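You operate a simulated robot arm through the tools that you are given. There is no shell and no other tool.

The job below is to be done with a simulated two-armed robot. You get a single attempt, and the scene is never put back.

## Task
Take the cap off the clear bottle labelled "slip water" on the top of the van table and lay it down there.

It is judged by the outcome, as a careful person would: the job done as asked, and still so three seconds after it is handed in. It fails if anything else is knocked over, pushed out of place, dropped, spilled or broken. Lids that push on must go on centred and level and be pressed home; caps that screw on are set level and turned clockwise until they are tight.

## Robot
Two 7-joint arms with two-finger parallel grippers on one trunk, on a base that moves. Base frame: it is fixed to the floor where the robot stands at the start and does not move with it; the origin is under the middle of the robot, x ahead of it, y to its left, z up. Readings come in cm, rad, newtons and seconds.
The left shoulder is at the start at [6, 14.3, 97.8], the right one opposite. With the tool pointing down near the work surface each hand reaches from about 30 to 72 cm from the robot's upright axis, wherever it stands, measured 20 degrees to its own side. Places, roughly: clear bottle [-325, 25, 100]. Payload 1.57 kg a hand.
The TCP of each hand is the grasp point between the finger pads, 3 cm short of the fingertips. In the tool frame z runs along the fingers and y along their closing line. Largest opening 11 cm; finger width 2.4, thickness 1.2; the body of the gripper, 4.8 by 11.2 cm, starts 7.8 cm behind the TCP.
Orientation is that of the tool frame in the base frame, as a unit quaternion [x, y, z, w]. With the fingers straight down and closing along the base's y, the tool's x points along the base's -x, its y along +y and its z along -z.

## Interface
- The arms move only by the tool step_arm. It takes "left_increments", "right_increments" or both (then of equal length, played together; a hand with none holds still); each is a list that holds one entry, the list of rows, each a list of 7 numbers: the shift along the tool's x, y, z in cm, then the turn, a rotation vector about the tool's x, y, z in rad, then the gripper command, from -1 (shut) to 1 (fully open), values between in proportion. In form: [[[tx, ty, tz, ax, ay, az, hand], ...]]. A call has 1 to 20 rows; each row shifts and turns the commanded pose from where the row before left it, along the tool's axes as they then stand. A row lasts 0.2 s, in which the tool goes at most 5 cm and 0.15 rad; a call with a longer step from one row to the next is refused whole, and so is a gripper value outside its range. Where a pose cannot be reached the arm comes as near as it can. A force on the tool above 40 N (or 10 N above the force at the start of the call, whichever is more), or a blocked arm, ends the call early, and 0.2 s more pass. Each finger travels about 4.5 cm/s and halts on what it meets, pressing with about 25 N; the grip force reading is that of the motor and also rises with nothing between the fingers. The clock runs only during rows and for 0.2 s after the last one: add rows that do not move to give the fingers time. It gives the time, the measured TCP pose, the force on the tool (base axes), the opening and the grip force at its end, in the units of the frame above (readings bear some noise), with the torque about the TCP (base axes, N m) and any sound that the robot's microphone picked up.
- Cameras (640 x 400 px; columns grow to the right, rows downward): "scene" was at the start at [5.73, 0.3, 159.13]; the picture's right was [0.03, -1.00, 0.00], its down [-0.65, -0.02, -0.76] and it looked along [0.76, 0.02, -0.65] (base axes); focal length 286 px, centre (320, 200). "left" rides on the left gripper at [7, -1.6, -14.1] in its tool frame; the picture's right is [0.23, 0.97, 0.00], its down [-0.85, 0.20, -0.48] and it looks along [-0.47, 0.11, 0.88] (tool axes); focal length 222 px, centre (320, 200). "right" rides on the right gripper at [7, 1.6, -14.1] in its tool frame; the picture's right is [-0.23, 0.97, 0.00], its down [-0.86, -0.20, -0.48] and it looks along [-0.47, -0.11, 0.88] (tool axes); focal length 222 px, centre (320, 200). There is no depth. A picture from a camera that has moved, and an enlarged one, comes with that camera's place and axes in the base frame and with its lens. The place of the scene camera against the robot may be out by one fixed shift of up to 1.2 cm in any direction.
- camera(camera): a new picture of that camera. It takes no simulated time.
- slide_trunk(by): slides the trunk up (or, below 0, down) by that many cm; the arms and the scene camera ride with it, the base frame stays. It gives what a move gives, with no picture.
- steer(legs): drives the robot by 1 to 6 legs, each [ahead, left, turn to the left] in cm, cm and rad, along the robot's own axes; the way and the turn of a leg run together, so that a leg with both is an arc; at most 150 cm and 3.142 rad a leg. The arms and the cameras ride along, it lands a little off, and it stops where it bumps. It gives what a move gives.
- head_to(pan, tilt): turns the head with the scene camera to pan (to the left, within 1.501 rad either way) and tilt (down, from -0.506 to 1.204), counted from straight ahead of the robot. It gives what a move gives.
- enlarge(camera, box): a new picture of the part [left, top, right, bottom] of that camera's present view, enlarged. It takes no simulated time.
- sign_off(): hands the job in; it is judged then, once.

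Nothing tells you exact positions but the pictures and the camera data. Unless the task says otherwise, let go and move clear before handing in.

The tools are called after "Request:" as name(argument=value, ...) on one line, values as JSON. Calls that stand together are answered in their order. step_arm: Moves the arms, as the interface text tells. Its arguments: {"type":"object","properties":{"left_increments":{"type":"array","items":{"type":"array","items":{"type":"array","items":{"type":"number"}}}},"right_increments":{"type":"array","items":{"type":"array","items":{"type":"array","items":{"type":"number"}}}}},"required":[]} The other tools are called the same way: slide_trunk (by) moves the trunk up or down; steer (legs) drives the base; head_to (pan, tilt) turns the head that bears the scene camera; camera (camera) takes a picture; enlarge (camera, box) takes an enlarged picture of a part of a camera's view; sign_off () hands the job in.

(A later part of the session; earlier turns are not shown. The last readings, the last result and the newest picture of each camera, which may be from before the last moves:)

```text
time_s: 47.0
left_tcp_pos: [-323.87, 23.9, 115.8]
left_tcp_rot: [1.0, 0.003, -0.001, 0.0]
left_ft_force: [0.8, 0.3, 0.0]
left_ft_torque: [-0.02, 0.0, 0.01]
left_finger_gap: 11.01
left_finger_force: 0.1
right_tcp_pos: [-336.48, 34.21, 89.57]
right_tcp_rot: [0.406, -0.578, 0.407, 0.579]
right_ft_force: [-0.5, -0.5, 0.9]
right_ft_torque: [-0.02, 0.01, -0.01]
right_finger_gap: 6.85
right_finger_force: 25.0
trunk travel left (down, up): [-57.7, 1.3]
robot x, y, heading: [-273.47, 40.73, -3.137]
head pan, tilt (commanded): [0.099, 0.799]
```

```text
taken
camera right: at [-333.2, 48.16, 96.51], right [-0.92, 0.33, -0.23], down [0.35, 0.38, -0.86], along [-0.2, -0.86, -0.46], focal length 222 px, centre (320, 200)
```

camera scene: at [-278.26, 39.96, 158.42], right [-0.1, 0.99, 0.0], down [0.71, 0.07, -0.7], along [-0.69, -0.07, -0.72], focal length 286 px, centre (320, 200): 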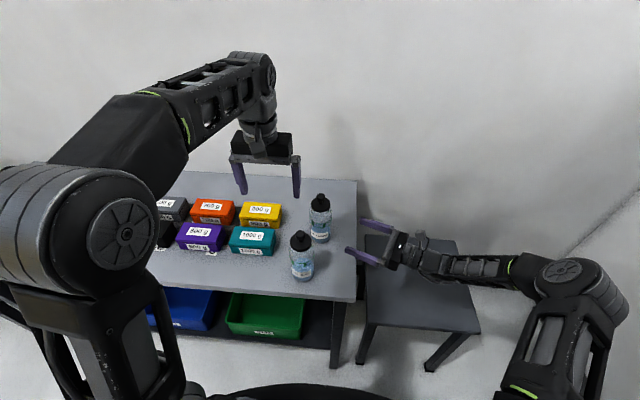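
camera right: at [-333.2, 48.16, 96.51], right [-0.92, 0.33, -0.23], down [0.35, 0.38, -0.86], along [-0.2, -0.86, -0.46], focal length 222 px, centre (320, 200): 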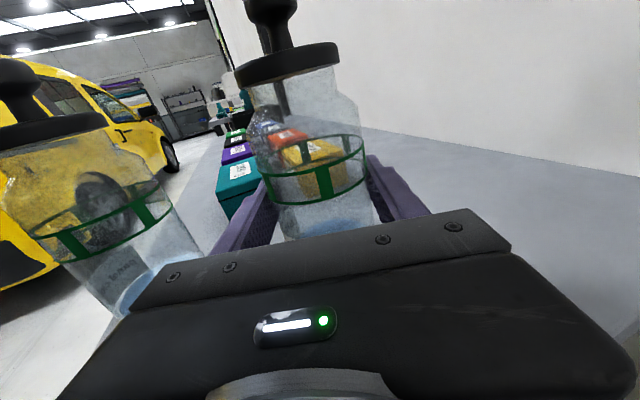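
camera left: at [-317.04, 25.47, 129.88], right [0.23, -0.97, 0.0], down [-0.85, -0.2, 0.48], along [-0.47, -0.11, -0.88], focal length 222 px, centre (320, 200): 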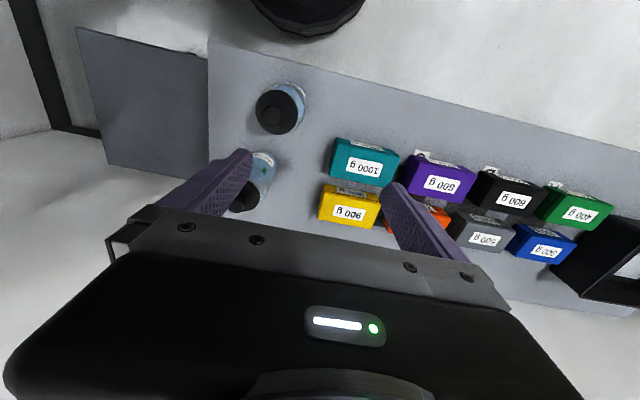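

The bottle is gripped (6.85 cm, 25 N) and has not shifted. Now I'll bring the left hand above the cap.

Request:
step_arm(left_increments=[[[-2.08, -1.72, 0.97, 0, 0, 0, 1], [-2.08, -1.72, 0.97, 0, 0, 0, 1], [-2.08, -1.72, 0.97, 0, 0, 0, 1], [-2.08, -1.72, 0.97, 0, 0, 0, 1], [-2.08, -1.72, 0.97, 0, 0, 0, 1], [-2.08, -1.72, 0.97, 0, 0, 0, 1]]])

Request:
camera(camera="left")

Request:
camera(camera="right")

Request:
camera(camera="scene")

```text
time_s: 48.4
left_tcp_pos: [-328.87, 27.97, 113.44]
left_tcp_rot: [1.0, 0.002, -0.002, -0.001]
left_ft_force: [0.9, -0.4, -0.4]
left_ft_torque: [0.0, 0.01, -0.01]
left_finger_gap: 11.0
left_finger_force: 0.0
left hand out of reach, approached as far as the arm can: row 3, 4, 5, 6
right_tcp_pos: [-336.39, 34.19, 89.64]
right_tcp_rot: [0.406, -0.579, 0.406, 0.579]
right_ft_force: [0.1, -0.5, 0.0]
right_ft_torque: [-0.03, 0.0, 0.07]
right_finger_gap: 6.83
right_finger_force: 25.4
trunk travel left (down, up): [-57.7, 1.3]
robot x, y, heading: [-273.62, 40.64, -3.135]
head pan, tilt (commanded): [0.099, 0.799]
```

```text
taken
camera left: at [-321.87, 29.49, 127.54], right [0.23, -0.97, 0.0], down [-0.85, -0.2, 0.48], along [-0.47, -0.11, -0.88], focal length 222 px, centre (320, 200)
```

left: 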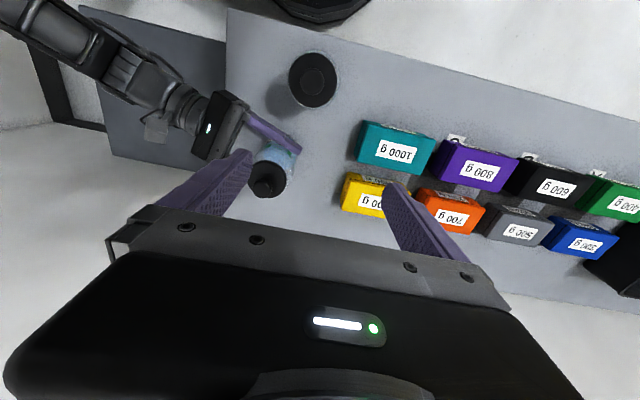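

```text
taken
camera right: at [-333.2, 48.16, 96.51], right [-0.92, 0.33, -0.23], down [0.35, 0.38, -0.86], along [-0.2, -0.86, -0.46], focal length 222 px, centre (320, 200)
```

right: 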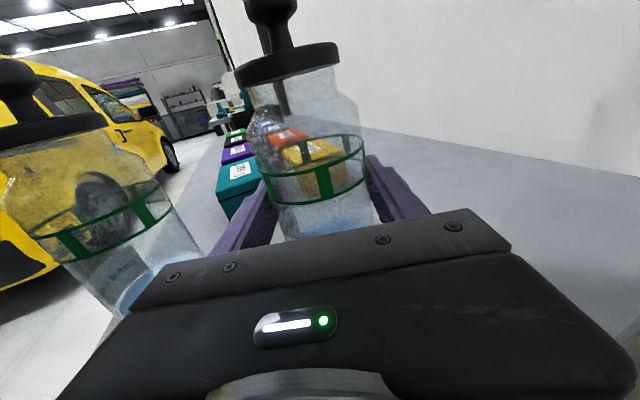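

```text
taken
camera scene: at [-278.24, 39.97, 158.42], right [-0.1, 0.99, 0.0], down [0.71, 0.07, -0.7], along [-0.69, -0.07, -0.72], focal length 286 px, centre (320, 200)
```

scene: 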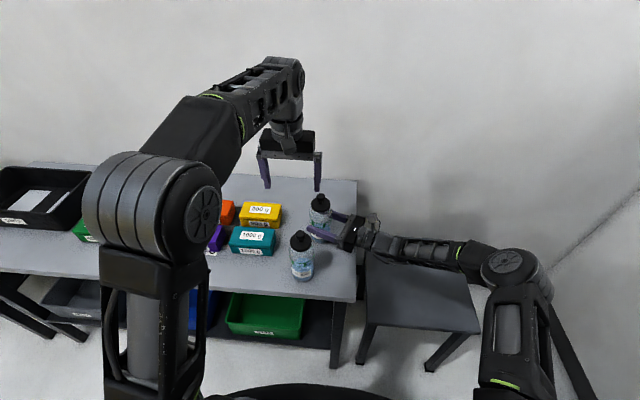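

The left hand can't reach high enough over the cap from here, so I need the robot slightly closer and turned a bit to the right. I'll check the base-to-table clearance before letting go of the bottle.

Request:
head_to(pan=-0.1, tilt=1.2)

Request:
camera(camera="scene")

Request:
head_to(pan=-0.8, tilt=0.9)

Request:
camera(camera="scene")

```text
time_s: 49.3
left_tcp_pos: [-328.75, 27.84, 113.4]
left_tcp_rot: [1.0, 0.002, -0.003, 0.0]
left_ft_force: [0.0, -0.3, 0.2]
left_ft_torque: [-0.02, -0.03, -0.03]
left_finger_gap: 11.01
left_finger_force: 0.1
right_tcp_pos: [-336.44, 34.26, 89.59]
right_tcp_rot: [0.406, -0.579, 0.406, 0.579]
right_ft_force: [-0.1, 0.3, -0.3]
right_ft_torque: [-0.02, -0.02, -0.01]
right_finger_gap: 6.84
right_finger_force: 25.1
trunk travel left (down, up): [-57.7, 1.3]
robot x, y, heading: [-273.37, 40.54, -3.143]
head pan, tilt (commanded): [-0.099, 1.201]
```

```text
taken
camera scene: at [-275.78, 41.33, 155.65], right [0.09, 1.0, 0.0], down [0.93, -0.09, -0.36], along [-0.36, 0.03, -0.93], focal length 286 px, centre (320, 200)
```

scene: 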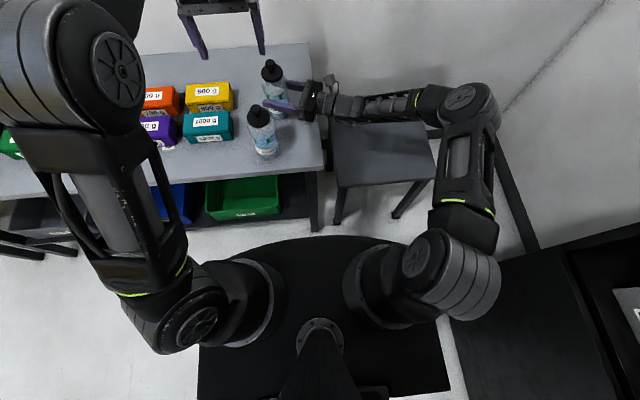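

```text
time_s: 50.4
left_tcp_pos: [-328.83, 27.88, 113.48]
left_tcp_rot: [1.0, 0.003, -0.002, 0.0]
left_ft_force: [0.2, 0.3, 0.2]
left_ft_torque: [0.01, 0.01, 0.0]
left_finger_gap: 10.99
left_finger_force: 0.1
right_tcp_pos: [-336.25, 34.32, 89.57]
right_tcp_rot: [-0.406, 0.579, -0.406, -0.579]
right_ft_force: [0.6, -0.4, -0.5]
right_ft_torque: [-0.01, 0.0, 0.0]
right_finger_gap: 6.84
right_finger_force: 25.0
trunk travel left (down, up): [-57.7, 1.3]
robot x, y, heading: [-273.66, 41.09, -3.14]
head pan, tilt (commanded): [-0.799, 0.901]
```

```text
taken
camera scene: at [-275.5, 46.19, 157.62], right [0.71, 0.7, 0.0], down [0.55, -0.56, -0.62], along [-0.43, 0.44, -0.78], focal length 286 px, centre (320, 200)
```

scene: 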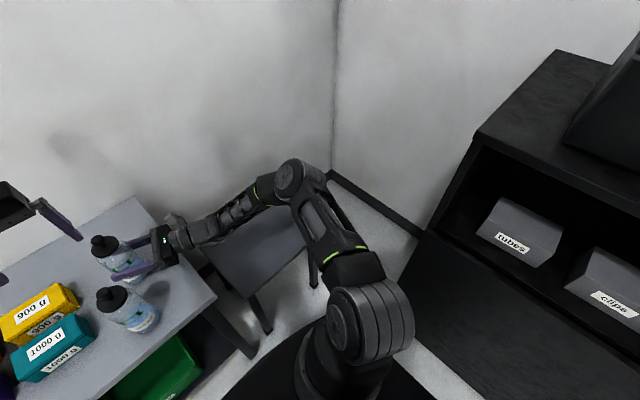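

The base has only about 7–13 cm to the table, so turning the robot isn't attractive. The reach limit should grow at a lower height, so I'll lower the left hand to z ≈ 107 first and then move across above the knob (top at about z 101.5).

Request:
step_arm(left_increments=[[[0, 0, 3.2, 0, 0, 0, 1], [0, 0, 3.2, 0, 0, 0, 1], [-1.27, -1.05, 0, 0, 0, 0, 1], [-1.27, -1.05, 0, 0, 0, 0, 1], [-1.27, -1.05, 0, 0, 0, 0, 1], [-1.27, -1.05, 0, 0, 0, 0, 1], [-1.27, -1.05, 0, 0, 0, 0, 1], [-1.27, -1.05, 0, 0, 0, 0, 1]]])

Request:
camera(camera="left")

Request:
camera(camera="right")

```text
time_s: 52.2
left_tcp_pos: [-335.22, 33.09, 106.97]
left_tcp_rot: [1.0, 0.002, -0.001, 0.0]
left_ft_force: [0.0, -0.1, 0.2]
left_ft_torque: [-0.02, -0.01, -0.03]
left_finger_gap: 11.0
left_finger_force: 0.0
left hand out of reach, approached as far as the arm can: row 8
right_tcp_pos: [-336.4, 34.21, 89.66]
right_tcp_rot: [0.405, -0.578, 0.407, 0.58]
right_ft_force: [0.9, 0.1, 1.0]
right_ft_torque: [-0.03, 0.02, -0.02]
right_finger_gap: 6.82
right_finger_force: 24.5
trunk travel left (down, up): [-57.7, 1.3]
robot x, y, heading: [-273.15, 40.77, -3.135]
head pan, tilt (commanded): [-0.799, 0.901]
```

```text
taken
camera left: at [-328.29, 34.69, 121.13], right [0.23, -0.97, 0.0], down [-0.85, -0.2, 0.48], along [-0.47, -0.11, -0.88], focal length 222 px, centre (320, 200)
```

left: 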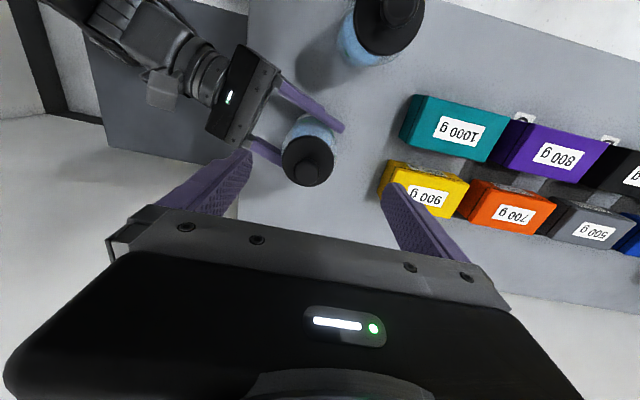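

```text
taken
camera right: at [-333.2, 48.16, 96.51], right [-0.92, 0.33, -0.23], down [0.35, 0.38, -0.86], along [-0.2, -0.86, -0.46], focal length 222 px, centre (320, 200)
```

right: 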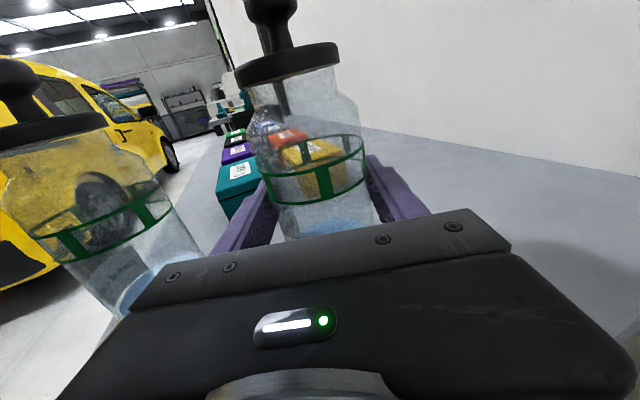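

Request:
enlarge(camera="left", box=[240, 100, 400, 200])

```text
4.00 times, centred on (320, 150) of left
camera zoom: at [-328.29, 34.69, 121.13], right [0.23, -0.97, 0.0], down [-0.85, -0.2, 0.48], along [-0.47, -0.11, -0.88], focal length 888 px, centre (320, 400)
```

zoom: 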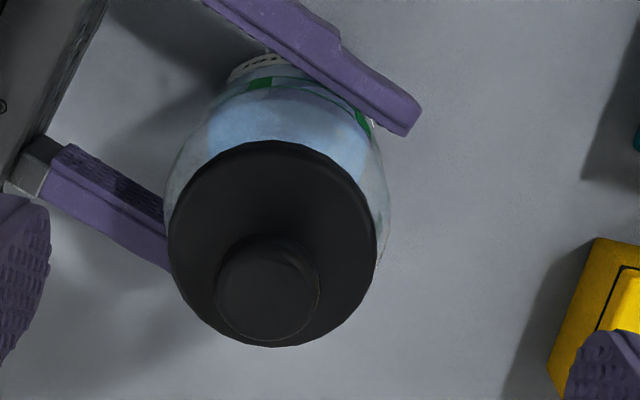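

The knob centre is at about (-336.25, 34.15) with its top near z 101.4. I'll descend with the fingers open on both sides so the tips stop just above the disc (TCP z ≈ 101.9).

Request:
step_arm(left_increments=[[[-0.5, -0.5, 1.3, 0, 0, 0, 1], [-0.53, -0.56, 1.3, 0, 0, 0, 1], [0, 0, 1.25, 0, 0, 0, 1], [0, 0, 1.2, 0, 0, 0, 1], [0, 0, 0, 0, 0, 0, 1]]])

Request:
camera(camera="right")

Request:
camera(camera="left")

```text
time_s: 53.4
left_tcp_pos: [-336.2, 34.15, 101.97]
left_tcp_rot: [1.0, 0.002, -0.001, 0.0]
left_ft_force: [-0.3, -0.1, -0.7]
left_ft_torque: [-0.01, -0.03, 0.04]
left_finger_gap: 11.03
left_finger_force: 0.1
right_tcp_pos: [-336.43, 34.24, 89.51]
right_tcp_rot: [0.406, -0.579, 0.406, 0.579]
right_ft_force: [1.2, -0.4, -0.2]
right_ft_torque: [-0.05, -0.02, 0.0]
right_finger_gap: 6.84
right_finger_force: 25.0
trunk travel left (down, up): [-57.7, 1.3]
robot x, y, heading: [-273.39, 40.66, -3.142]
head pan, tilt (commanded): [-0.799, 0.901]
```

```text
taken
camera right: at [-333.2, 48.16, 96.51], right [-0.92, 0.33, -0.23], down [0.35, 0.38, -0.86], along [-0.2, -0.86, -0.46], focal length 222 px, centre (320, 200)
```

right: 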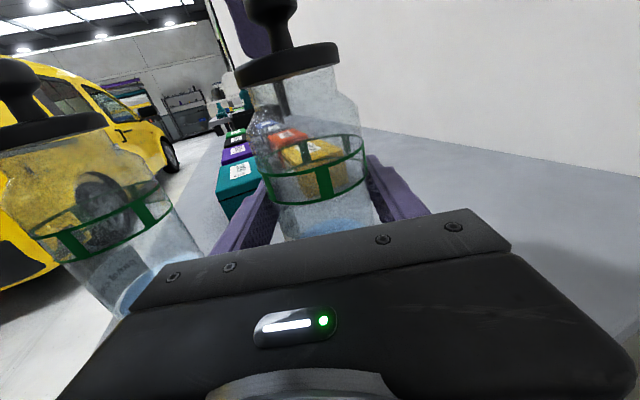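

```text
taken
camera left: at [-329.29, 35.77, 116.05], right [0.23, -0.97, 0.0], down [-0.85, -0.2, 0.48], along [-0.47, -0.11, -0.88], focal length 222 px, centre (320, 200)
```

left: 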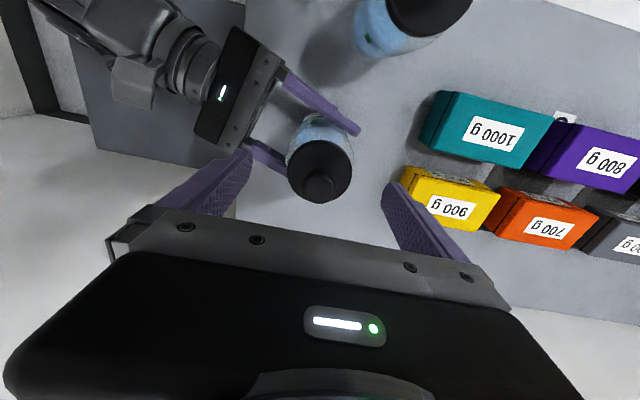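

Request:
step_arm(left_increments=[[[0, 0, 0, 0, 0, 0, 0.7], [0, 0, 0, 0, 0, 0, 0.4], [0, 0, 0, 0, 0, 0, 0.1], [0, 0, 0, 0, 0, 0, -0.2], [0, 0, 0, 0, 0, 0, -0.4], [0, 0, 0, 0, 0, 0, -0.45], [0, 0, 0, 0, 0, 0, -0.45]]])

Request:
enlarge(camera="left", box=[220, 100, 420, 225])

Request:
enlarge(camera="right", box=[210, 0, 370, 100])

```text
time_s: 55.0
left_tcp_pos: [-336.17, 34.25, 101.94]
left_tcp_rot: [1.0, 0.002, -0.001, 0.0]
left_ft_force: [-0.3, 0.5, 0.7]
left_ft_torque: [0.03, -0.01, 0.01]
left_finger_gap: 3.01
left_finger_force: 0.1
right_tcp_pos: [-336.43, 34.41, 89.53]
right_tcp_rot: [0.405, -0.578, 0.407, 0.58]
right_ft_force: [0.0, 0.1, 0.8]
right_ft_torque: [-0.04, -0.03, 0.0]
right_finger_gap: 6.85
right_finger_force: 25.2
trunk travel left (down, up): [-57.7, 1.3]
robot x, y, heading: [-273.53, 41.26, -3.139]
head pan, tilt (commanded): [-0.799, 0.901]
```

```text
3.20 times, centred on (320, 162) of left
camera zoom: at [-329.29, 35.77, 116.06], right [0.23, -0.97, 0.0], down [-0.85, -0.2, 0.48], along [-0.47, -0.11, -0.88], focal length 711 px, centre (320, 320)
```

zoom: 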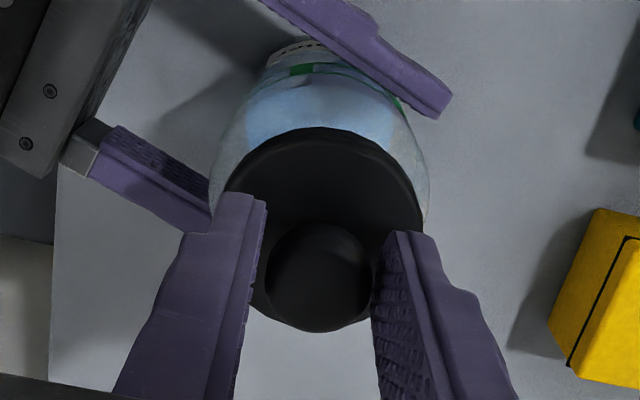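

```text
4.00 times, centred on (290, 50) of right
camera zoom: at [-333.2, 48.16, 96.51], right [-0.92, 0.33, -0.23], down [0.35, 0.38, -0.86], along [-0.2, -0.86, -0.46], focal length 888 px, centre (440, 800)
```

zoom: 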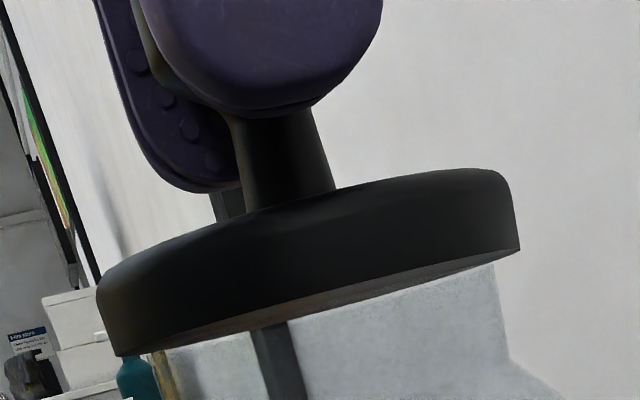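

The fingertips are about 1 cm above the disc and evenly placed around the knob; I'll lower 0.6 cm and close on the knob.

Request:
step_arm(left_increments=[[[0, 0, 0.3, 0, 0, 0, -0.45], [0, 0, 0.3, 0, 0, 0, -0.45], [0, 0, 0, 0, 0, 0, -0.5], [0, 0, 0, 0, 0, 0, -0.6], [0, 0, 0, 0, 0, 0, -0.75], [0, 0, 0, 0, 0, 0, -0.75]]])

Request:
enlarge(camera="right", box=[210, 0, 370, 100])

```text
time_s: 56.4
left_tcp_pos: [-336.08, 34.14, 101.31]
left_tcp_rot: [1.0, 0.002, -0.001, 0.001]
left_ft_force: [-0.3, -1.9, -0.4]
left_ft_torque: [-0.05, 0.0, 0.06]
left_finger_gap: 2.31
left_finger_force: 25.2
right_tcp_pos: [-336.37, 34.37, 89.53]
right_tcp_rot: [0.406, -0.578, 0.407, 0.579]
right_ft_force: [1.6, 0.8, 0.5]
right_ft_torque: [-0.07, 0.02, -0.08]
right_finger_gap: 6.86
right_finger_force: 24.8
trunk travel left (down, up): [-57.7, 1.3]
robot x, y, heading: [-273.28, 40.18, -3.136]
head pan, tilt (commanded): [-0.799, 0.901]
```

```text
4.00 times, centred on (290, 50) of right
camera zoom: at [-333.2, 48.17, 96.51], right [-0.92, 0.33, -0.23], down [0.35, 0.38, -0.86], along [-0.2, -0.86, -0.46], focal length 888 px, centre (440, 800)
```

zoom: 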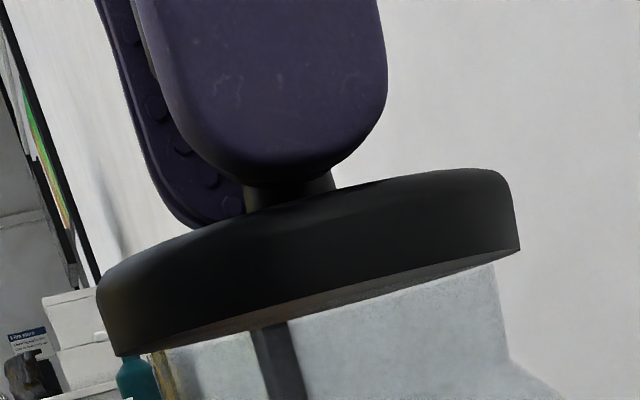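

Both hands have a firm hold and the forces are near zero. I'll try a small counter-clockwise turn (seen from above) and watch the torque and sounds.

Request:
step_arm(left_increments=[[[0, 0, 0, 0, 0, -0.08, -0.75], [0, 0, 0, 0, 0, -0.08, -0.75], [0, 0, 0, 0, 0, 0, -0.75]]])

Request:
enlarge(camera="right", box=[210, 0, 370, 100])

```text
time_s: 57.2
left_tcp_pos: [-336.21, 34.26, 101.37]
left_tcp_rot: [0.997, 0.083, -0.001, 0.0]
left_ft_force: [-0.4, -0.4, -0.7]
left_ft_torque: [-0.02, 0.0, -0.02]
left_finger_gap: 2.28
left_finger_force: 24.5
right_tcp_pos: [-336.37, 34.26, 89.59]
right_tcp_rot: [0.407, -0.578, 0.407, 0.578]
right_ft_force: [-0.2, -0.1, 1.0]
right_ft_torque: [0.01, -0.02, -0.03]
right_finger_gap: 6.84
right_finger_force: 25.0
trunk travel left (down, up): [-57.7, 1.3]
robot x, y, heading: [-273.49, 40.69, -3.138]
head pan, tilt (commanded): [-0.799, 0.901]
heard: snap
```

```text
4.00 times, centred on (290, 50) of right
camera zoom: at [-333.2, 48.16, 96.51], right [-0.92, 0.33, -0.23], down [0.35, 0.38, -0.86], along [-0.2, -0.86, -0.46], focal length 888 px, centre (440, 800)
```

zoom: 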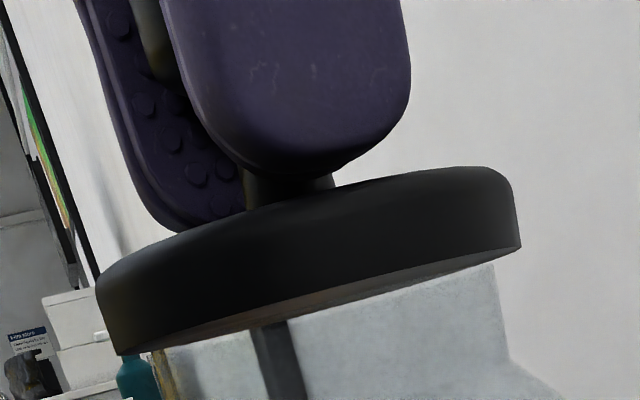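

A snap was heard, so the cap has broken loose with the turn. I'll keep turning counter-clockwise and check whether it rises.

Request:
step_arm(left_increments=[[[0, 0, 0, 0, 0, -0.12, -0.75], [0, 0, 0, 0, 0, -0.12, -0.75], [0, 0, 0, 0, 0, -0.12, -0.75], [0, 0, 0, 0, 0, -0.12, -0.75], [0, 0, 0, 0, 0, -0.12, -0.75], [0, 0, 0, 0, 0, 0, -0.75]]])

Request:
enlarge(camera="right", box=[210, 0, 370, 100])

```text
time_s: 58.6
left_tcp_pos: [-336.3, 34.13, 101.39]
left_tcp_rot: [0.927, 0.374, -0.001, 0.0]
left_ft_force: [-0.3, 0.0, 1.0]
left_ft_torque: [-0.03, -0.02, 0.01]
left_finger_gap: 2.37
left_finger_force: 25.3
right_tcp_pos: [-336.47, 34.36, 89.63]
right_tcp_rot: [0.406, -0.578, 0.408, 0.579]
right_ft_force: [0.7, -0.5, 0.8]
right_ft_torque: [-0.02, 0.02, 0.02]
right_finger_gap: 6.83
right_finger_force: 25.3
trunk travel left (down, up): [-57.7, 1.3]
robot x, y, heading: [-273.45, 40.34, -3.137]
head pan, tilt (commanded): [-0.799, 0.901]
```

```text
4.00 times, centred on (290, 50) of right
camera zoom: at [-333.2, 48.16, 96.51], right [-0.92, 0.33, -0.23], down [0.35, 0.38, -0.86], along [-0.2, -0.86, -0.46], focal length 888 px, centre (440, 800)
```

zoom: 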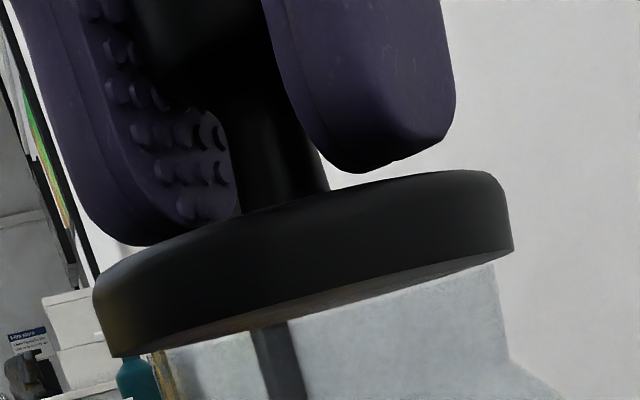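

The cap hasn't risen with the turn and torque is near zero. I'll try a gentle upward pull in small steps.

Request:
step_arm(left_increments=[[[0, 0, -0.1, 0, 0, 0, -0.75], [0, 0, -0.1, 0, 0, 0, -0.75], [0, 0, -0.1, 0, 0, 0, -0.75], [0, 0, 0, 0, 0, 0, -0.75]]])

Request:
enlarge(camera="right", box=[210, 0, 370, 100])

```text
time_s: 59.6
left_tcp_pos: [-336.19, 34.16, 101.71]
left_tcp_rot: [0.928, 0.373, -0.002, -0.001]
left_ft_force: [-0.3, 0.3, -0.7]
left_ft_torque: [0.01, 0.02, 0.0]
left_finger_gap: 2.36
left_finger_force: 25.3
right_tcp_pos: [-336.39, 34.36, 89.48]
right_tcp_rot: [0.406, -0.578, 0.407, 0.579]
right_ft_force: [0.1, 1.0, -0.1]
right_ft_torque: [-0.02, -0.03, -0.01]
right_finger_gap: 6.84
right_finger_force: 24.8
trunk travel left (down, up): [-57.7, 1.3]
robot x, y, heading: [-273.53, 40.61, -3.139]
head pan, tilt (commanded): [-0.799, 0.901]
```

```text
4.00 times, centred on (290, 50) of right
camera zoom: at [-333.2, 48.16, 96.51], right [-0.92, 0.33, -0.23], down [0.35, 0.38, -0.86], along [-0.2, -0.86, -0.46], focal length 888 px, centre (440, 800)
```

zoom: 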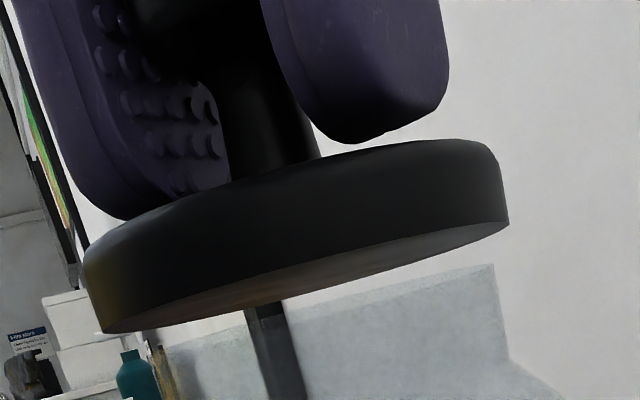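

The cap lifts freely with no force on the bottle. I'll keep lifting until it is well clear.

Request:
step_arm(left_increments=[[[0, 0, -0.5, 0, 0, 0, -0.75], [0, 0, -0.6, 0, 0, 0, -0.75], [0, 0, -0.7, 0, 0, 0, -0.75], [0, 0, -0.7, 0, 0, 0, -0.75], [0, 0, -0.7, 0, 0, 0, -0.75], [0, 0, 0, 0, 0, 0, -0.75]]])

Request:
camera(camera="right")

Request:
camera(camera="left")

Request:
camera(camera="scene")

```text
time_s: 61.0
left_tcp_pos: [-336.19, 34.15, 104.88]
left_tcp_rot: [0.928, 0.373, -0.002, 0.0]
left_ft_force: [-0.2, -0.2, 0.4]
left_ft_torque: [-0.01, -0.01, -0.02]
left_finger_gap: 2.37
left_finger_force: 25.0
right_tcp_pos: [-336.33, 34.24, 89.65]
right_tcp_rot: [0.406, -0.578, 0.407, 0.579]
right_ft_force: [-0.2, 0.1, 0.6]
right_ft_torque: [0.0, 0.0, 0.04]
right_finger_gap: 6.84
right_finger_force: 24.7
trunk travel left (down, up): [-57.7, 1.3]
robot x, y, heading: [-273.58, 40.92, -3.138]
head pan, tilt (commanded): [-0.799, 0.901]
```

```text
taken
camera right: at [-333.2, 48.16, 96.51], right [-0.92, 0.33, -0.23], down [0.35, 0.38, -0.86], along [-0.2, -0.86, -0.46], focal length 222 px, centre (320, 200)
```

right: 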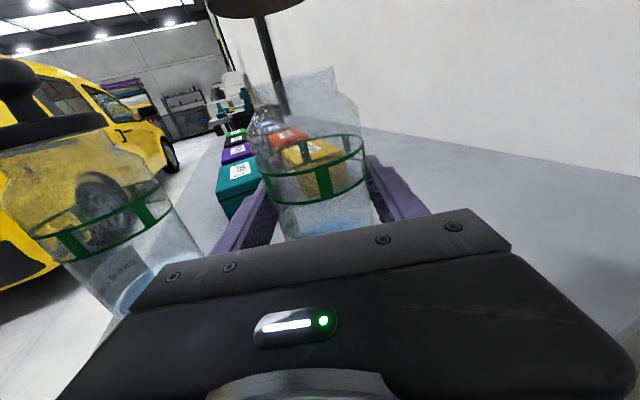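

```text
taken
camera left: at [-332.36, 40.13, 118.99], right [0.84, -0.55, 0.0], down [-0.48, -0.74, 0.48], along [-0.26, -0.4, -0.88], focal length 222 px, centre (320, 200)
```

left: 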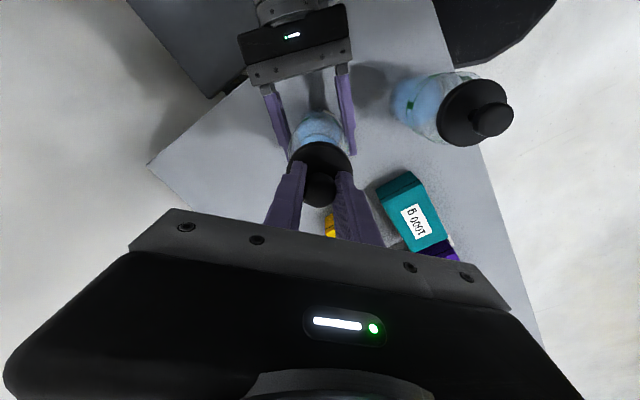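

```text
taken
camera scene: at [-275.51, 46.2, 157.63], right [0.71, 0.7, 0.0], down [0.55, -0.56, -0.62], along [-0.43, 0.44, -0.78], focal length 286 px, centre (320, 200)
```

scene: 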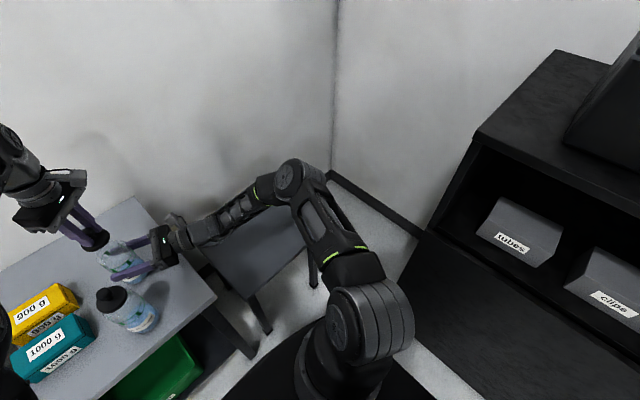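

The cap is off and held about 3.5 cm above the neck. Next I'll release the bottle with the right hand and back it straight out the way it came, keeping the left hand still.

Request:
step_arm(right_increments=[[[0, 0, 0, 0, 0, 0, 0.3], [0, 0, 0, 0, 0, 0, 0.45], [0, 0, 0, 0, 0, 0, 0.6], [0, 0, 0, 0, 0, 0, 0.65], [0, 0, 0, 0, 0, 0, 0.65]]])

Request:
camera(camera="right")

```text
time_s: 62.2
left_tcp_pos: [-336.18, 34.07, 104.99]
left_tcp_rot: [0.928, 0.373, -0.002, 0.001]
left_ft_force: [-0.3, 0.1, 0.4]
left_ft_torque: [0.0, 0.01, 0.0]
left_finger_gap: 2.38
left_finger_force: 25.0
right_tcp_pos: [-336.43, 34.25, 89.58]
right_tcp_rot: [0.406, -0.578, 0.408, 0.579]
right_ft_force: [0.0, -0.1, 0.3]
right_ft_torque: [-0.02, -0.03, 0.02]
right_finger_gap: 9.07
right_finger_force: 0.0
trunk travel left (down, up): [-57.7, 1.3]
robot x, y, heading: [-273.45, 40.5, -3.14]
head pan, tilt (commanded): [-0.799, 0.901]
```

```text
taken
camera right: at [-333.2, 48.16, 96.5], right [-0.92, 0.33, -0.23], down [0.35, 0.38, -0.86], along [-0.2, -0.86, -0.46], focal length 222 px, centre (320, 200)
```

right: 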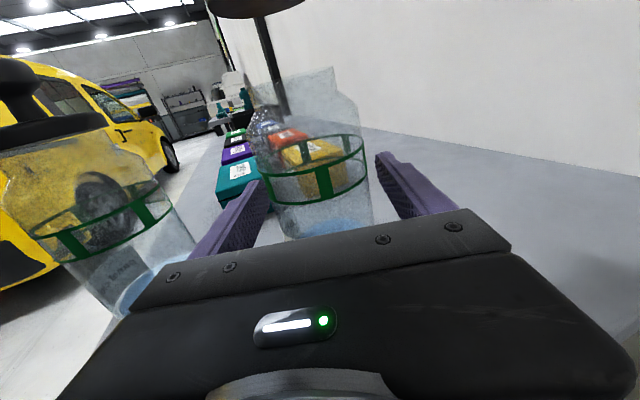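

Request:
step_arm(right_increments=[[[0, 0, -1, 0, 0, 0, 0.65], [0, 0, -1.5, 0, 0, 0, 0.65], [0, 0, -2, 0, 0, 0, 0.65], [0, 0, -2.5, 0, 0, 0, 0.65], [0, 0, -2.5, 0, 0, 0, 0.65], [0, 0, -2.5, 0, 0, 0, 0.65], [0, 0, -2.5, 0, 0, 0, 0.65], [0, 0, -2.5, 0, 0, 0, 0.65], [0, 0, -2.5, 0, 0, 0, 0.65], [0, 0, -2.5, 0, 0, 0, 0.65], [0, 0, -2, 0, 0, 0, 0.65]]])

Request:
camera(camera="right")

Request:
camera(camera="scene")

```text
time_s: 64.6
left_tcp_pos: [-336.16, 34.21, 104.85]
left_tcp_rot: [0.928, 0.372, -0.001, -0.001]
left_ft_force: [1.1, -0.3, 0.1]
left_ft_torque: [-0.01, 0.02, 0.0]
left_finger_gap: 2.37
left_finger_force: 24.7
right_tcp_pos: [-328.3, 56.91, 89.47]
right_tcp_rot: [0.406, -0.578, 0.407, 0.579]
right_ft_force: [0.3, 0.7, -0.6]
right_ft_torque: [0.03, 0.03, 0.0]
right_finger_gap: 9.06
right_finger_force: 0.1
trunk travel left (down, up): [-57.7, 1.3]
robot x, y, heading: [-273.55, 40.8, -3.139]
head pan, tilt (commanded): [-0.799, 0.901]
```

```text
taken
camera right: at [-325.08, 70.75, 96.36], right [-0.92, 0.33, -0.23], down [0.35, 0.38, -0.86], along [-0.2, -0.86, -0.46], focal length 222 px, centre (320, 200)
```

right: 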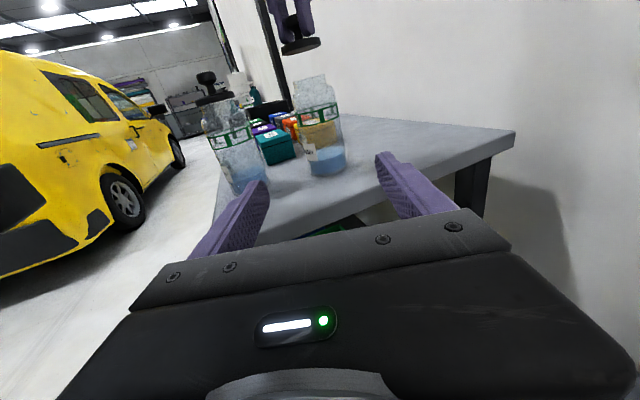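

```text
taken
camera scene: at [-275.49, 46.23, 157.62], right [0.71, 0.7, 0.0], down [0.55, -0.56, -0.62], along [-0.43, 0.44, -0.78], focal length 286 px, centre (320, 200)
```

scene: 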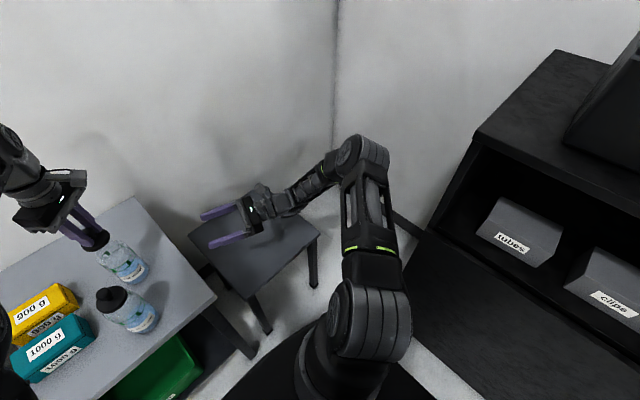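

Request:
enlarge(camera="right", box=[180, 0, 420, 250])

Request:
enlarge(camera="left", box=[140, 0, 560, 240])

```text
1.60 times, centred on (300, 125) of right
camera zoom: at [-325.08, 70.75, 96.36], right [-0.92, 0.33, -0.23], down [0.35, 0.38, -0.86], along [-0.2, -0.86, -0.46], focal length 355 px, centre (352, 320)
```

zoom: 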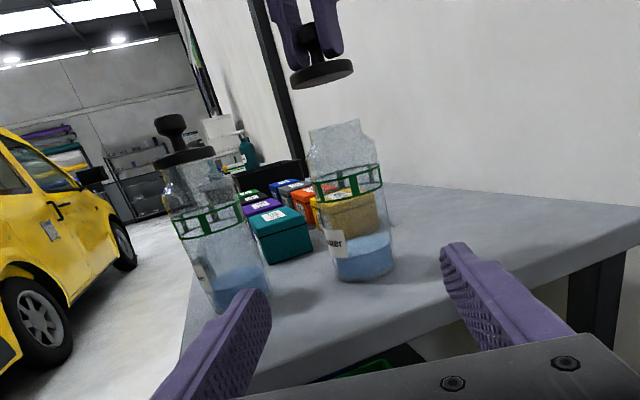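

```text
1.52 times, centred on (350, 120) of left
camera zoom: at [-332.35, 40.15, 118.99], right [0.84, -0.55, 0.0], down [-0.48, -0.74, 0.48], along [-0.26, -0.4, -0.88], focal length 338 px, centre (274, 322)
```

zoom: 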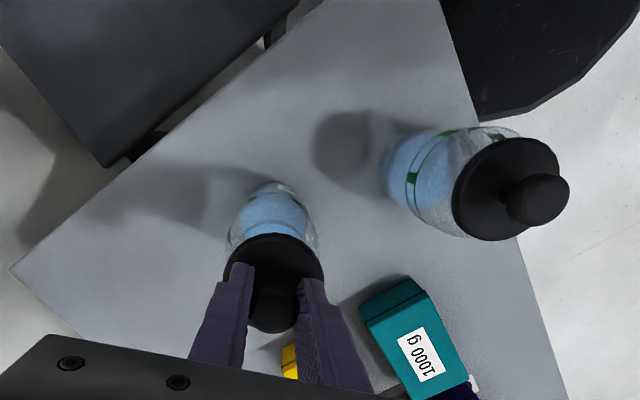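

The right hand is well clear and the bottle stands open and upright. I'll carry the cap to the free area at about (-327.5, 41.3), between the bottles and the table's right edge, at a safe height first.

Request:
step_arm(left_increments=[[[1.4, 0.1, 0, 0, 0, 0, -0.75], [2.24, 0.17, 0, 0, 0, 0, -0.75], [2.5, 0.19, 0, 0, 0, 0, -0.75], [2.5, 0.19, 0, 0, 0, 0, -0.75], [1.6, 0.12, 0, 0, 0, 0, -0.75], [0.96, 0.07, 0, 0, 0, 0, -0.75], [0, 0, 0, 0, 0, 0, -0.75]]])

Request:
camera(camera="right")

Request:
camera(camera="left")

Request:
head_to(pan=0.1, tilt=0.8)

Request:
camera(camera="scene")

```text
time_s: 66.2
left_tcp_pos: [-327.47, 41.37, 104.8]
left_tcp_rot: [0.928, 0.373, -0.001, 0.0]
left_ft_force: [-0.3, 0.7, -0.8]
left_ft_torque: [0.0, 0.03, 0.01]
left_finger_gap: 2.38
left_finger_force: 25.3
right_tcp_pos: [-328.31, 56.8, 89.34]
right_tcp_rot: [-0.406, 0.579, -0.406, -0.579]
right_ft_force: [-0.4, -0.2, 0.3]
right_ft_torque: [-0.03, 0.01, 0.0]
right_finger_gap: 9.07
right_finger_force: 0.1
trunk travel left (down, up): [-57.7, 1.3]
robot x, y, heading: [-272.98, 40.92, -3.136]
head pan, tilt (commanded): [-0.799, 0.901]
```

```text
taken
camera right: at [-325.11, 70.7, 96.37], right [-0.92, 0.33, -0.23], down [0.35, 0.38, -0.86], along [-0.2, -0.86, -0.46], focal length 222 px, centre (320, 200)
```

right: 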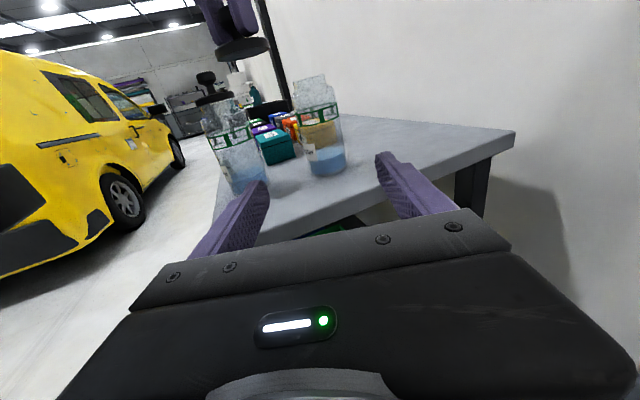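

```text
taken
camera left: at [-323.7, 47.3, 118.95], right [0.84, -0.55, 0.0], down [-0.48, -0.74, 0.48], along [-0.26, -0.4, -0.88], focal length 222 px, centre (320, 200)
```

left: 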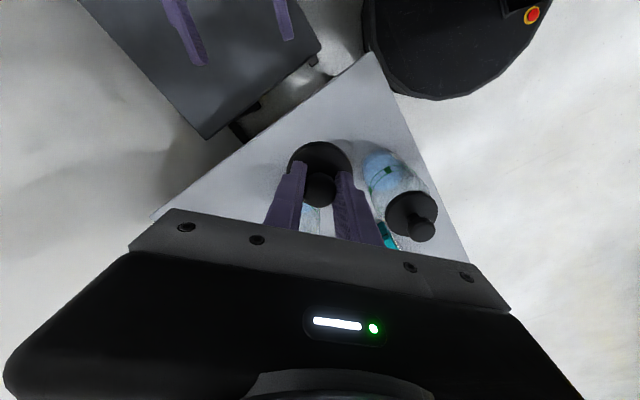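

```text
time_s: 67.4
left_tcp_pos: [-327.52, 41.37, 104.72]
left_tcp_rot: [0.928, 0.373, -0.001, 0.0]
left_ft_force: [-0.3, -0.1, 0.0]
left_ft_torque: [-0.02, 0.01, -0.01]
left_finger_gap: 2.39
left_finger_force: 25.2
right_tcp_pos: [-328.3, 56.75, 89.52]
right_tcp_rot: [0.405, -0.579, 0.406, 0.58]
right_ft_force: [0.2, -0.7, 0.4]
right_ft_torque: [0.01, -0.02, 0.01]
right_finger_gap: 9.08
right_finger_force: 0.1
trunk travel left (down, up): [-57.7, 1.3]
robot x, y, heading: [-273.36, 40.83, -3.141]
head pan, tilt (commanded): [0.099, 0.799]
```

```text
taken
camera scene: at [-278.24, 39.99, 158.42], right [-0.1, 0.99, 0.0], down [0.71, 0.07, -0.7], along [-0.69, -0.07, -0.72], focal length 286 px, centre (320, 200)
```

scene: 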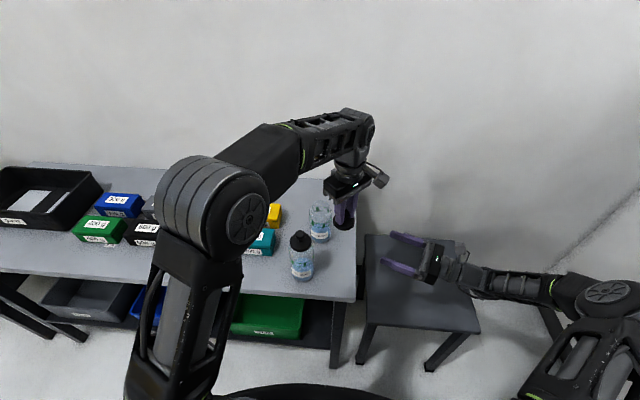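

The spot below is clear, with about 2 cm margin to the table edge and good space to both bottles. I'll lower the cap to just above the table.

Request:
step_arm(left_increments=[[[0, 0, 2, 0, 0, 0, -0.75], [0, 0, 3, 0, 0, 0, -0.75], [0, 0, 3, 0, 0, 0, -0.75], [0, 0, 3, 0, 0, 0, -0.75], [0, 0, 3, 0, 0, 0, -0.75], [0, 0, 2, 0, 0, 0, -0.75], [0, 0, 1, 0, 0, 0, -0.75], [0, 0, 0, 0, 0, 0, -0.75]]])

Request:
camera(camera="right")

Request:
enlarge(camera="scene", box=[260, 170, 440, 290])

```text
time_s: 69.2
left_tcp_pos: [-327.69, 41.48, 87.76]
left_tcp_rot: [0.928, 0.373, -0.001, -0.001]
left_ft_force: [0.1, -0.4, -0.7]
left_ft_torque: [-0.02, -0.03, -0.02]
left_finger_gap: 2.38
left_finger_force: 25.0
right_tcp_pos: [-328.18, 56.87, 89.47]
right_tcp_rot: [0.406, -0.578, 0.407, 0.579]
right_ft_force: [0.2, -0.1, -0.3]
right_ft_torque: [0.0, 0.01, -0.03]
right_finger_gap: 9.1
right_finger_force: 0.1
trunk travel left (down, up): [-57.7, 1.3]
robot x, y, heading: [-273.47, 40.27, -3.144]
head pan, tilt (commanded): [0.099, 0.799]
```

```text
taken
camera right: at [-325.1, 70.7, 96.37], right [-0.92, 0.33, -0.23], down [0.35, 0.38, -0.86], along [-0.2, -0.86, -0.46], focal length 222 px, centre (320, 200)
```

right: 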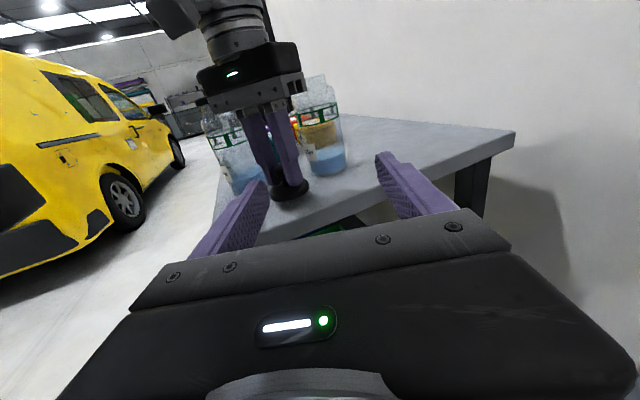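

```text
3.33 times, centred on (350, 230) of scene
camera zoom: at [-278.24, 39.98, 158.42], right [-0.1, 0.99, 0.0], down [0.71, 0.07, -0.7], along [-0.69, -0.07, -0.72], focal length 954 px, centre (220, 100)
```

zoom: 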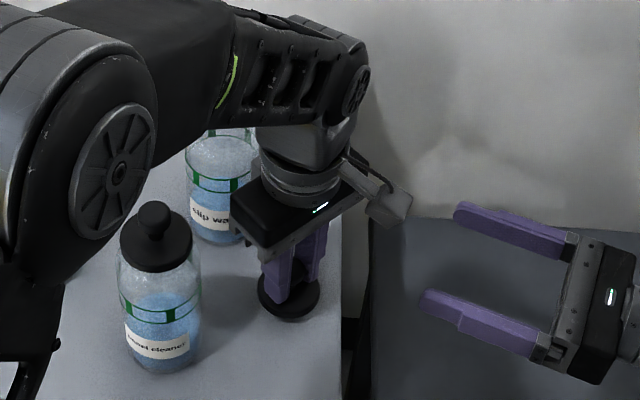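

Request:
enlarge(camera="right", box=[230, 130, 350, 230])

```text
4.00 times, centred on (290, 180) of right
camera zoom: at [-325.1, 70.7, 96.37], right [-0.92, 0.33, -0.23], down [0.35, 0.38, -0.86], along [-0.2, -0.86, -0.46], focal length 888 px, centre (440, 280)
```

zoom: 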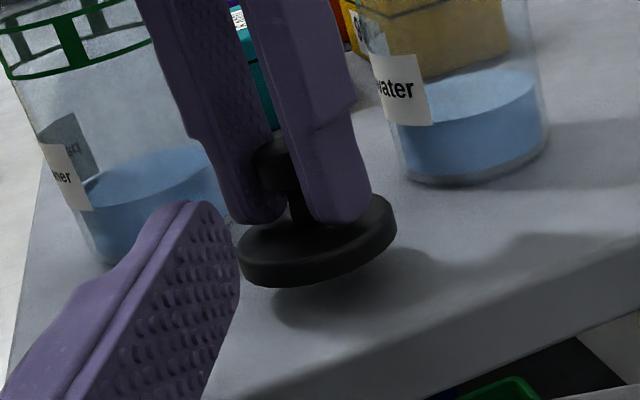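

About 1.3–1.5 cm remains under the cap. I'll lower slowly in small steps until contact.

Request:
step_arm(left_increments=[[[0, 0, 0.4, 0, 0, 0, -0.75], [0, 0, 0.4, 0, 0, 0, -0.75], [0, 0, 0.2, 0, 0, 0, -0.75], [0, 0, 0, 0, 0, 0, -0.75]]])

Request:
enlarge(camera="right", box=[230, 130, 350, 230])

```text
time_s: 70.2
left_tcp_pos: [-327.56, 41.34, 86.76]
left_tcp_rot: [0.928, 0.373, -0.001, -0.001]
left_ft_force: [-0.8, 0.7, -0.2]
left_ft_torque: [0.0, -0.04, 0.0]
left_finger_gap: 2.35
left_finger_force: 25.3
right_tcp_pos: [-328.32, 56.89, 89.42]
right_tcp_rot: [0.405, -0.579, 0.406, 0.58]
right_ft_force: [0.2, 0.5, -0.4]
right_ft_torque: [0.01, 0.02, 0.0]
right_finger_gap: 9.07
right_finger_force: 0.1
trunk travel left (down, up): [-57.7, 1.3]
robot x, y, heading: [-273.32, 40.22, -3.14]
head pan, tilt (commanded): [0.099, 0.799]
```

```text
4.00 times, centred on (290, 180) of right
camera zoom: at [-325.11, 70.7, 96.37], right [-0.92, 0.33, -0.23], down [0.35, 0.38, -0.86], along [-0.2, -0.86, -0.46], focal length 888 px, centre (440, 280)
```

zoom: 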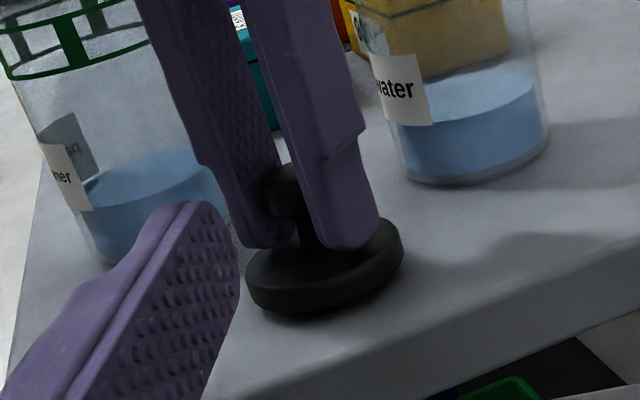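

Request:
step_arm(left_increments=[[[0, 0, 0.1, 0, 0, 0, -0.75], [0, 0, 0.1, 0, 0, 0, -0.75], [0, 0, 0, 0, 0, 0, -0.75]]])

Request:
enlarge(camera="right", box=[260, 160, 340, 220])

```text
time_s: 71.0
left_tcp_pos: [-327.58, 41.38, 86.67]
left_tcp_rot: [0.928, 0.372, -0.001, -0.001]
left_ft_force: [-1.3, 0.0, -0.2]
left_ft_torque: [-0.01, 0.0, 0.02]
left_finger_gap: 2.37
left_finger_force: 24.7
right_tcp_pos: [-328.33, 56.68, 89.45]
right_tcp_rot: [0.405, -0.578, 0.407, 0.58]
right_ft_force: [0.0, 0.2, -1.3]
right_ft_torque: [0.01, 0.0, 0.0]
right_finger_gap: 9.07
right_finger_force: 0.0
trunk travel left (down, up): [-57.7, 1.3]
robot x, y, heading: [-273.39, 41.03, -3.132]
head pan, tilt (commanded): [0.099, 0.799]
```

```text
6.67 times, centred on (300, 190) of right
camera zoom: at [-325.11, 70.7, 96.37], right [-0.92, 0.33, -0.23], down [0.35, 0.38, -0.86], along [-0.2, -0.86, -0.46], focal length 1481 px, centre (453, 267)
```

zoom: 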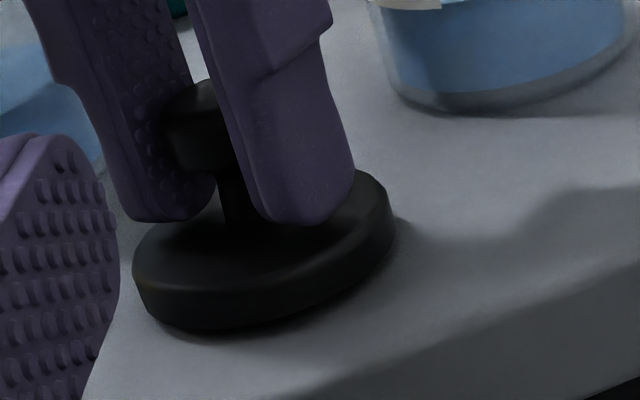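

Request:
step_arm(left_increments=[[[0, 0, 0.1, 0, 0, 0, -0.75], [0, 0, 0.1, 0, 0, 0, -0.75], [0, 0, 0, 0, 0, 0, -0.75]]])

Request:
enlarge(camera="right", box=[260, 160, 340, 220])

```text
time_s: 71.8
left_tcp_pos: [-327.51, 41.32, 86.38]
left_tcp_rot: [0.928, 0.373, -0.001, -0.001]
left_ft_force: [-0.2, 0.3, 0.2]
left_ft_torque: [0.01, 0.0, 0.01]
left_finger_gap: 2.33
left_finger_force: 25.0
right_tcp_pos: [-328.2, 56.73, 89.45]
right_tcp_rot: [0.406, -0.579, 0.406, 0.579]
right_ft_force: [0.0, 0.3, 0.6]
right_ft_torque: [-0.03, -0.02, 0.01]
right_finger_gap: 9.1
right_finger_force: 0.1
trunk travel left (down, up): [-57.7, 1.3]
robot x, y, heading: [-273.4, 40.97, -3.138]
head pan, tilt (commanded): [0.099, 0.799]
```

```text
6.67 times, centred on (300, 190) of right
camera zoom: at [-325.11, 70.7, 96.37], right [-0.92, 0.33, -0.23], down [0.35, 0.38, -0.86], along [-0.2, -0.86, -0.46], focal length 1481 px, centre (453, 267)
```

zoom: 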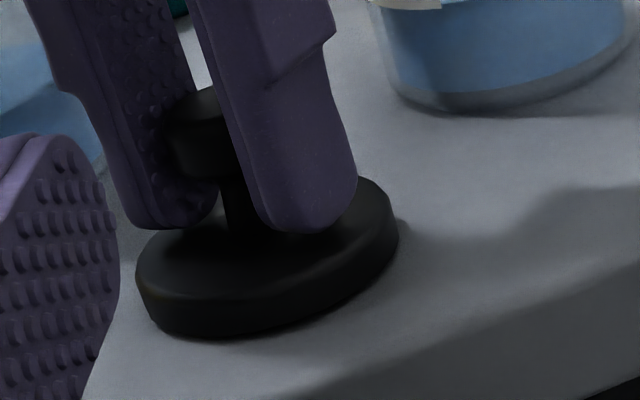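

Request:
step_arm(left_increments=[[[0, 0, 0.1, 0, 0, 0, -0.75], [0, 0, 0.1, 0, 0, 0, -0.75], [0, 0, 0, 0, 0, 0, -0.75]]])

Request:
enlarge(camera="right", box=[260, 160, 340, 220])

```text
time_s: 72.6
left_tcp_pos: [-327.47, 41.36, 86.26]
left_tcp_rot: [0.927, 0.374, -0.001, 0.0]
left_ft_force: [-1.4, -0.2, 1.4]
left_ft_torque: [-0.03, 0.0, -0.05]
left_finger_gap: 2.39
left_finger_force: 24.6
right_tcp_pos: [-328.31, 56.9, 89.48]
right_tcp_rot: [0.406, -0.578, 0.407, 0.579]
right_ft_force: [-0.4, 0.4, -0.1]
right_ft_torque: [0.02, 0.01, 0.01]
right_finger_gap: 9.08
right_finger_force: 0.1
trunk travel left (down, up): [-57.7, 1.3]
robot x, y, heading: [-273.61, 40.85, -3.14]
head pan, tilt (commanded): [0.099, 0.799]
```

```text
6.67 times, centred on (300, 190) of right
camera zoom: at [-325.1, 70.7, 96.38], right [-0.92, 0.33, -0.23], down [0.35, 0.38, -0.86], along [-0.2, -0.86, -0.46], focal length 1481 px, centre (453, 267)
```

zoom: 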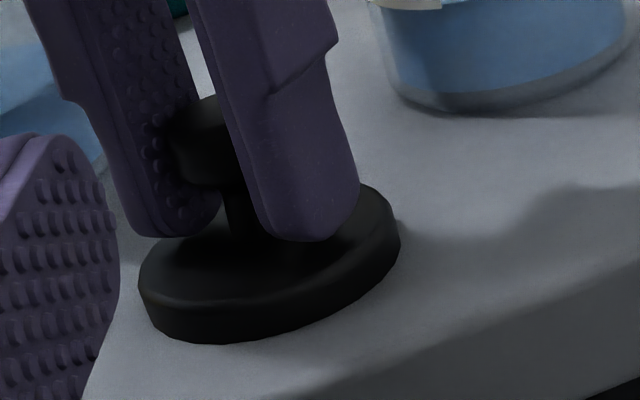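

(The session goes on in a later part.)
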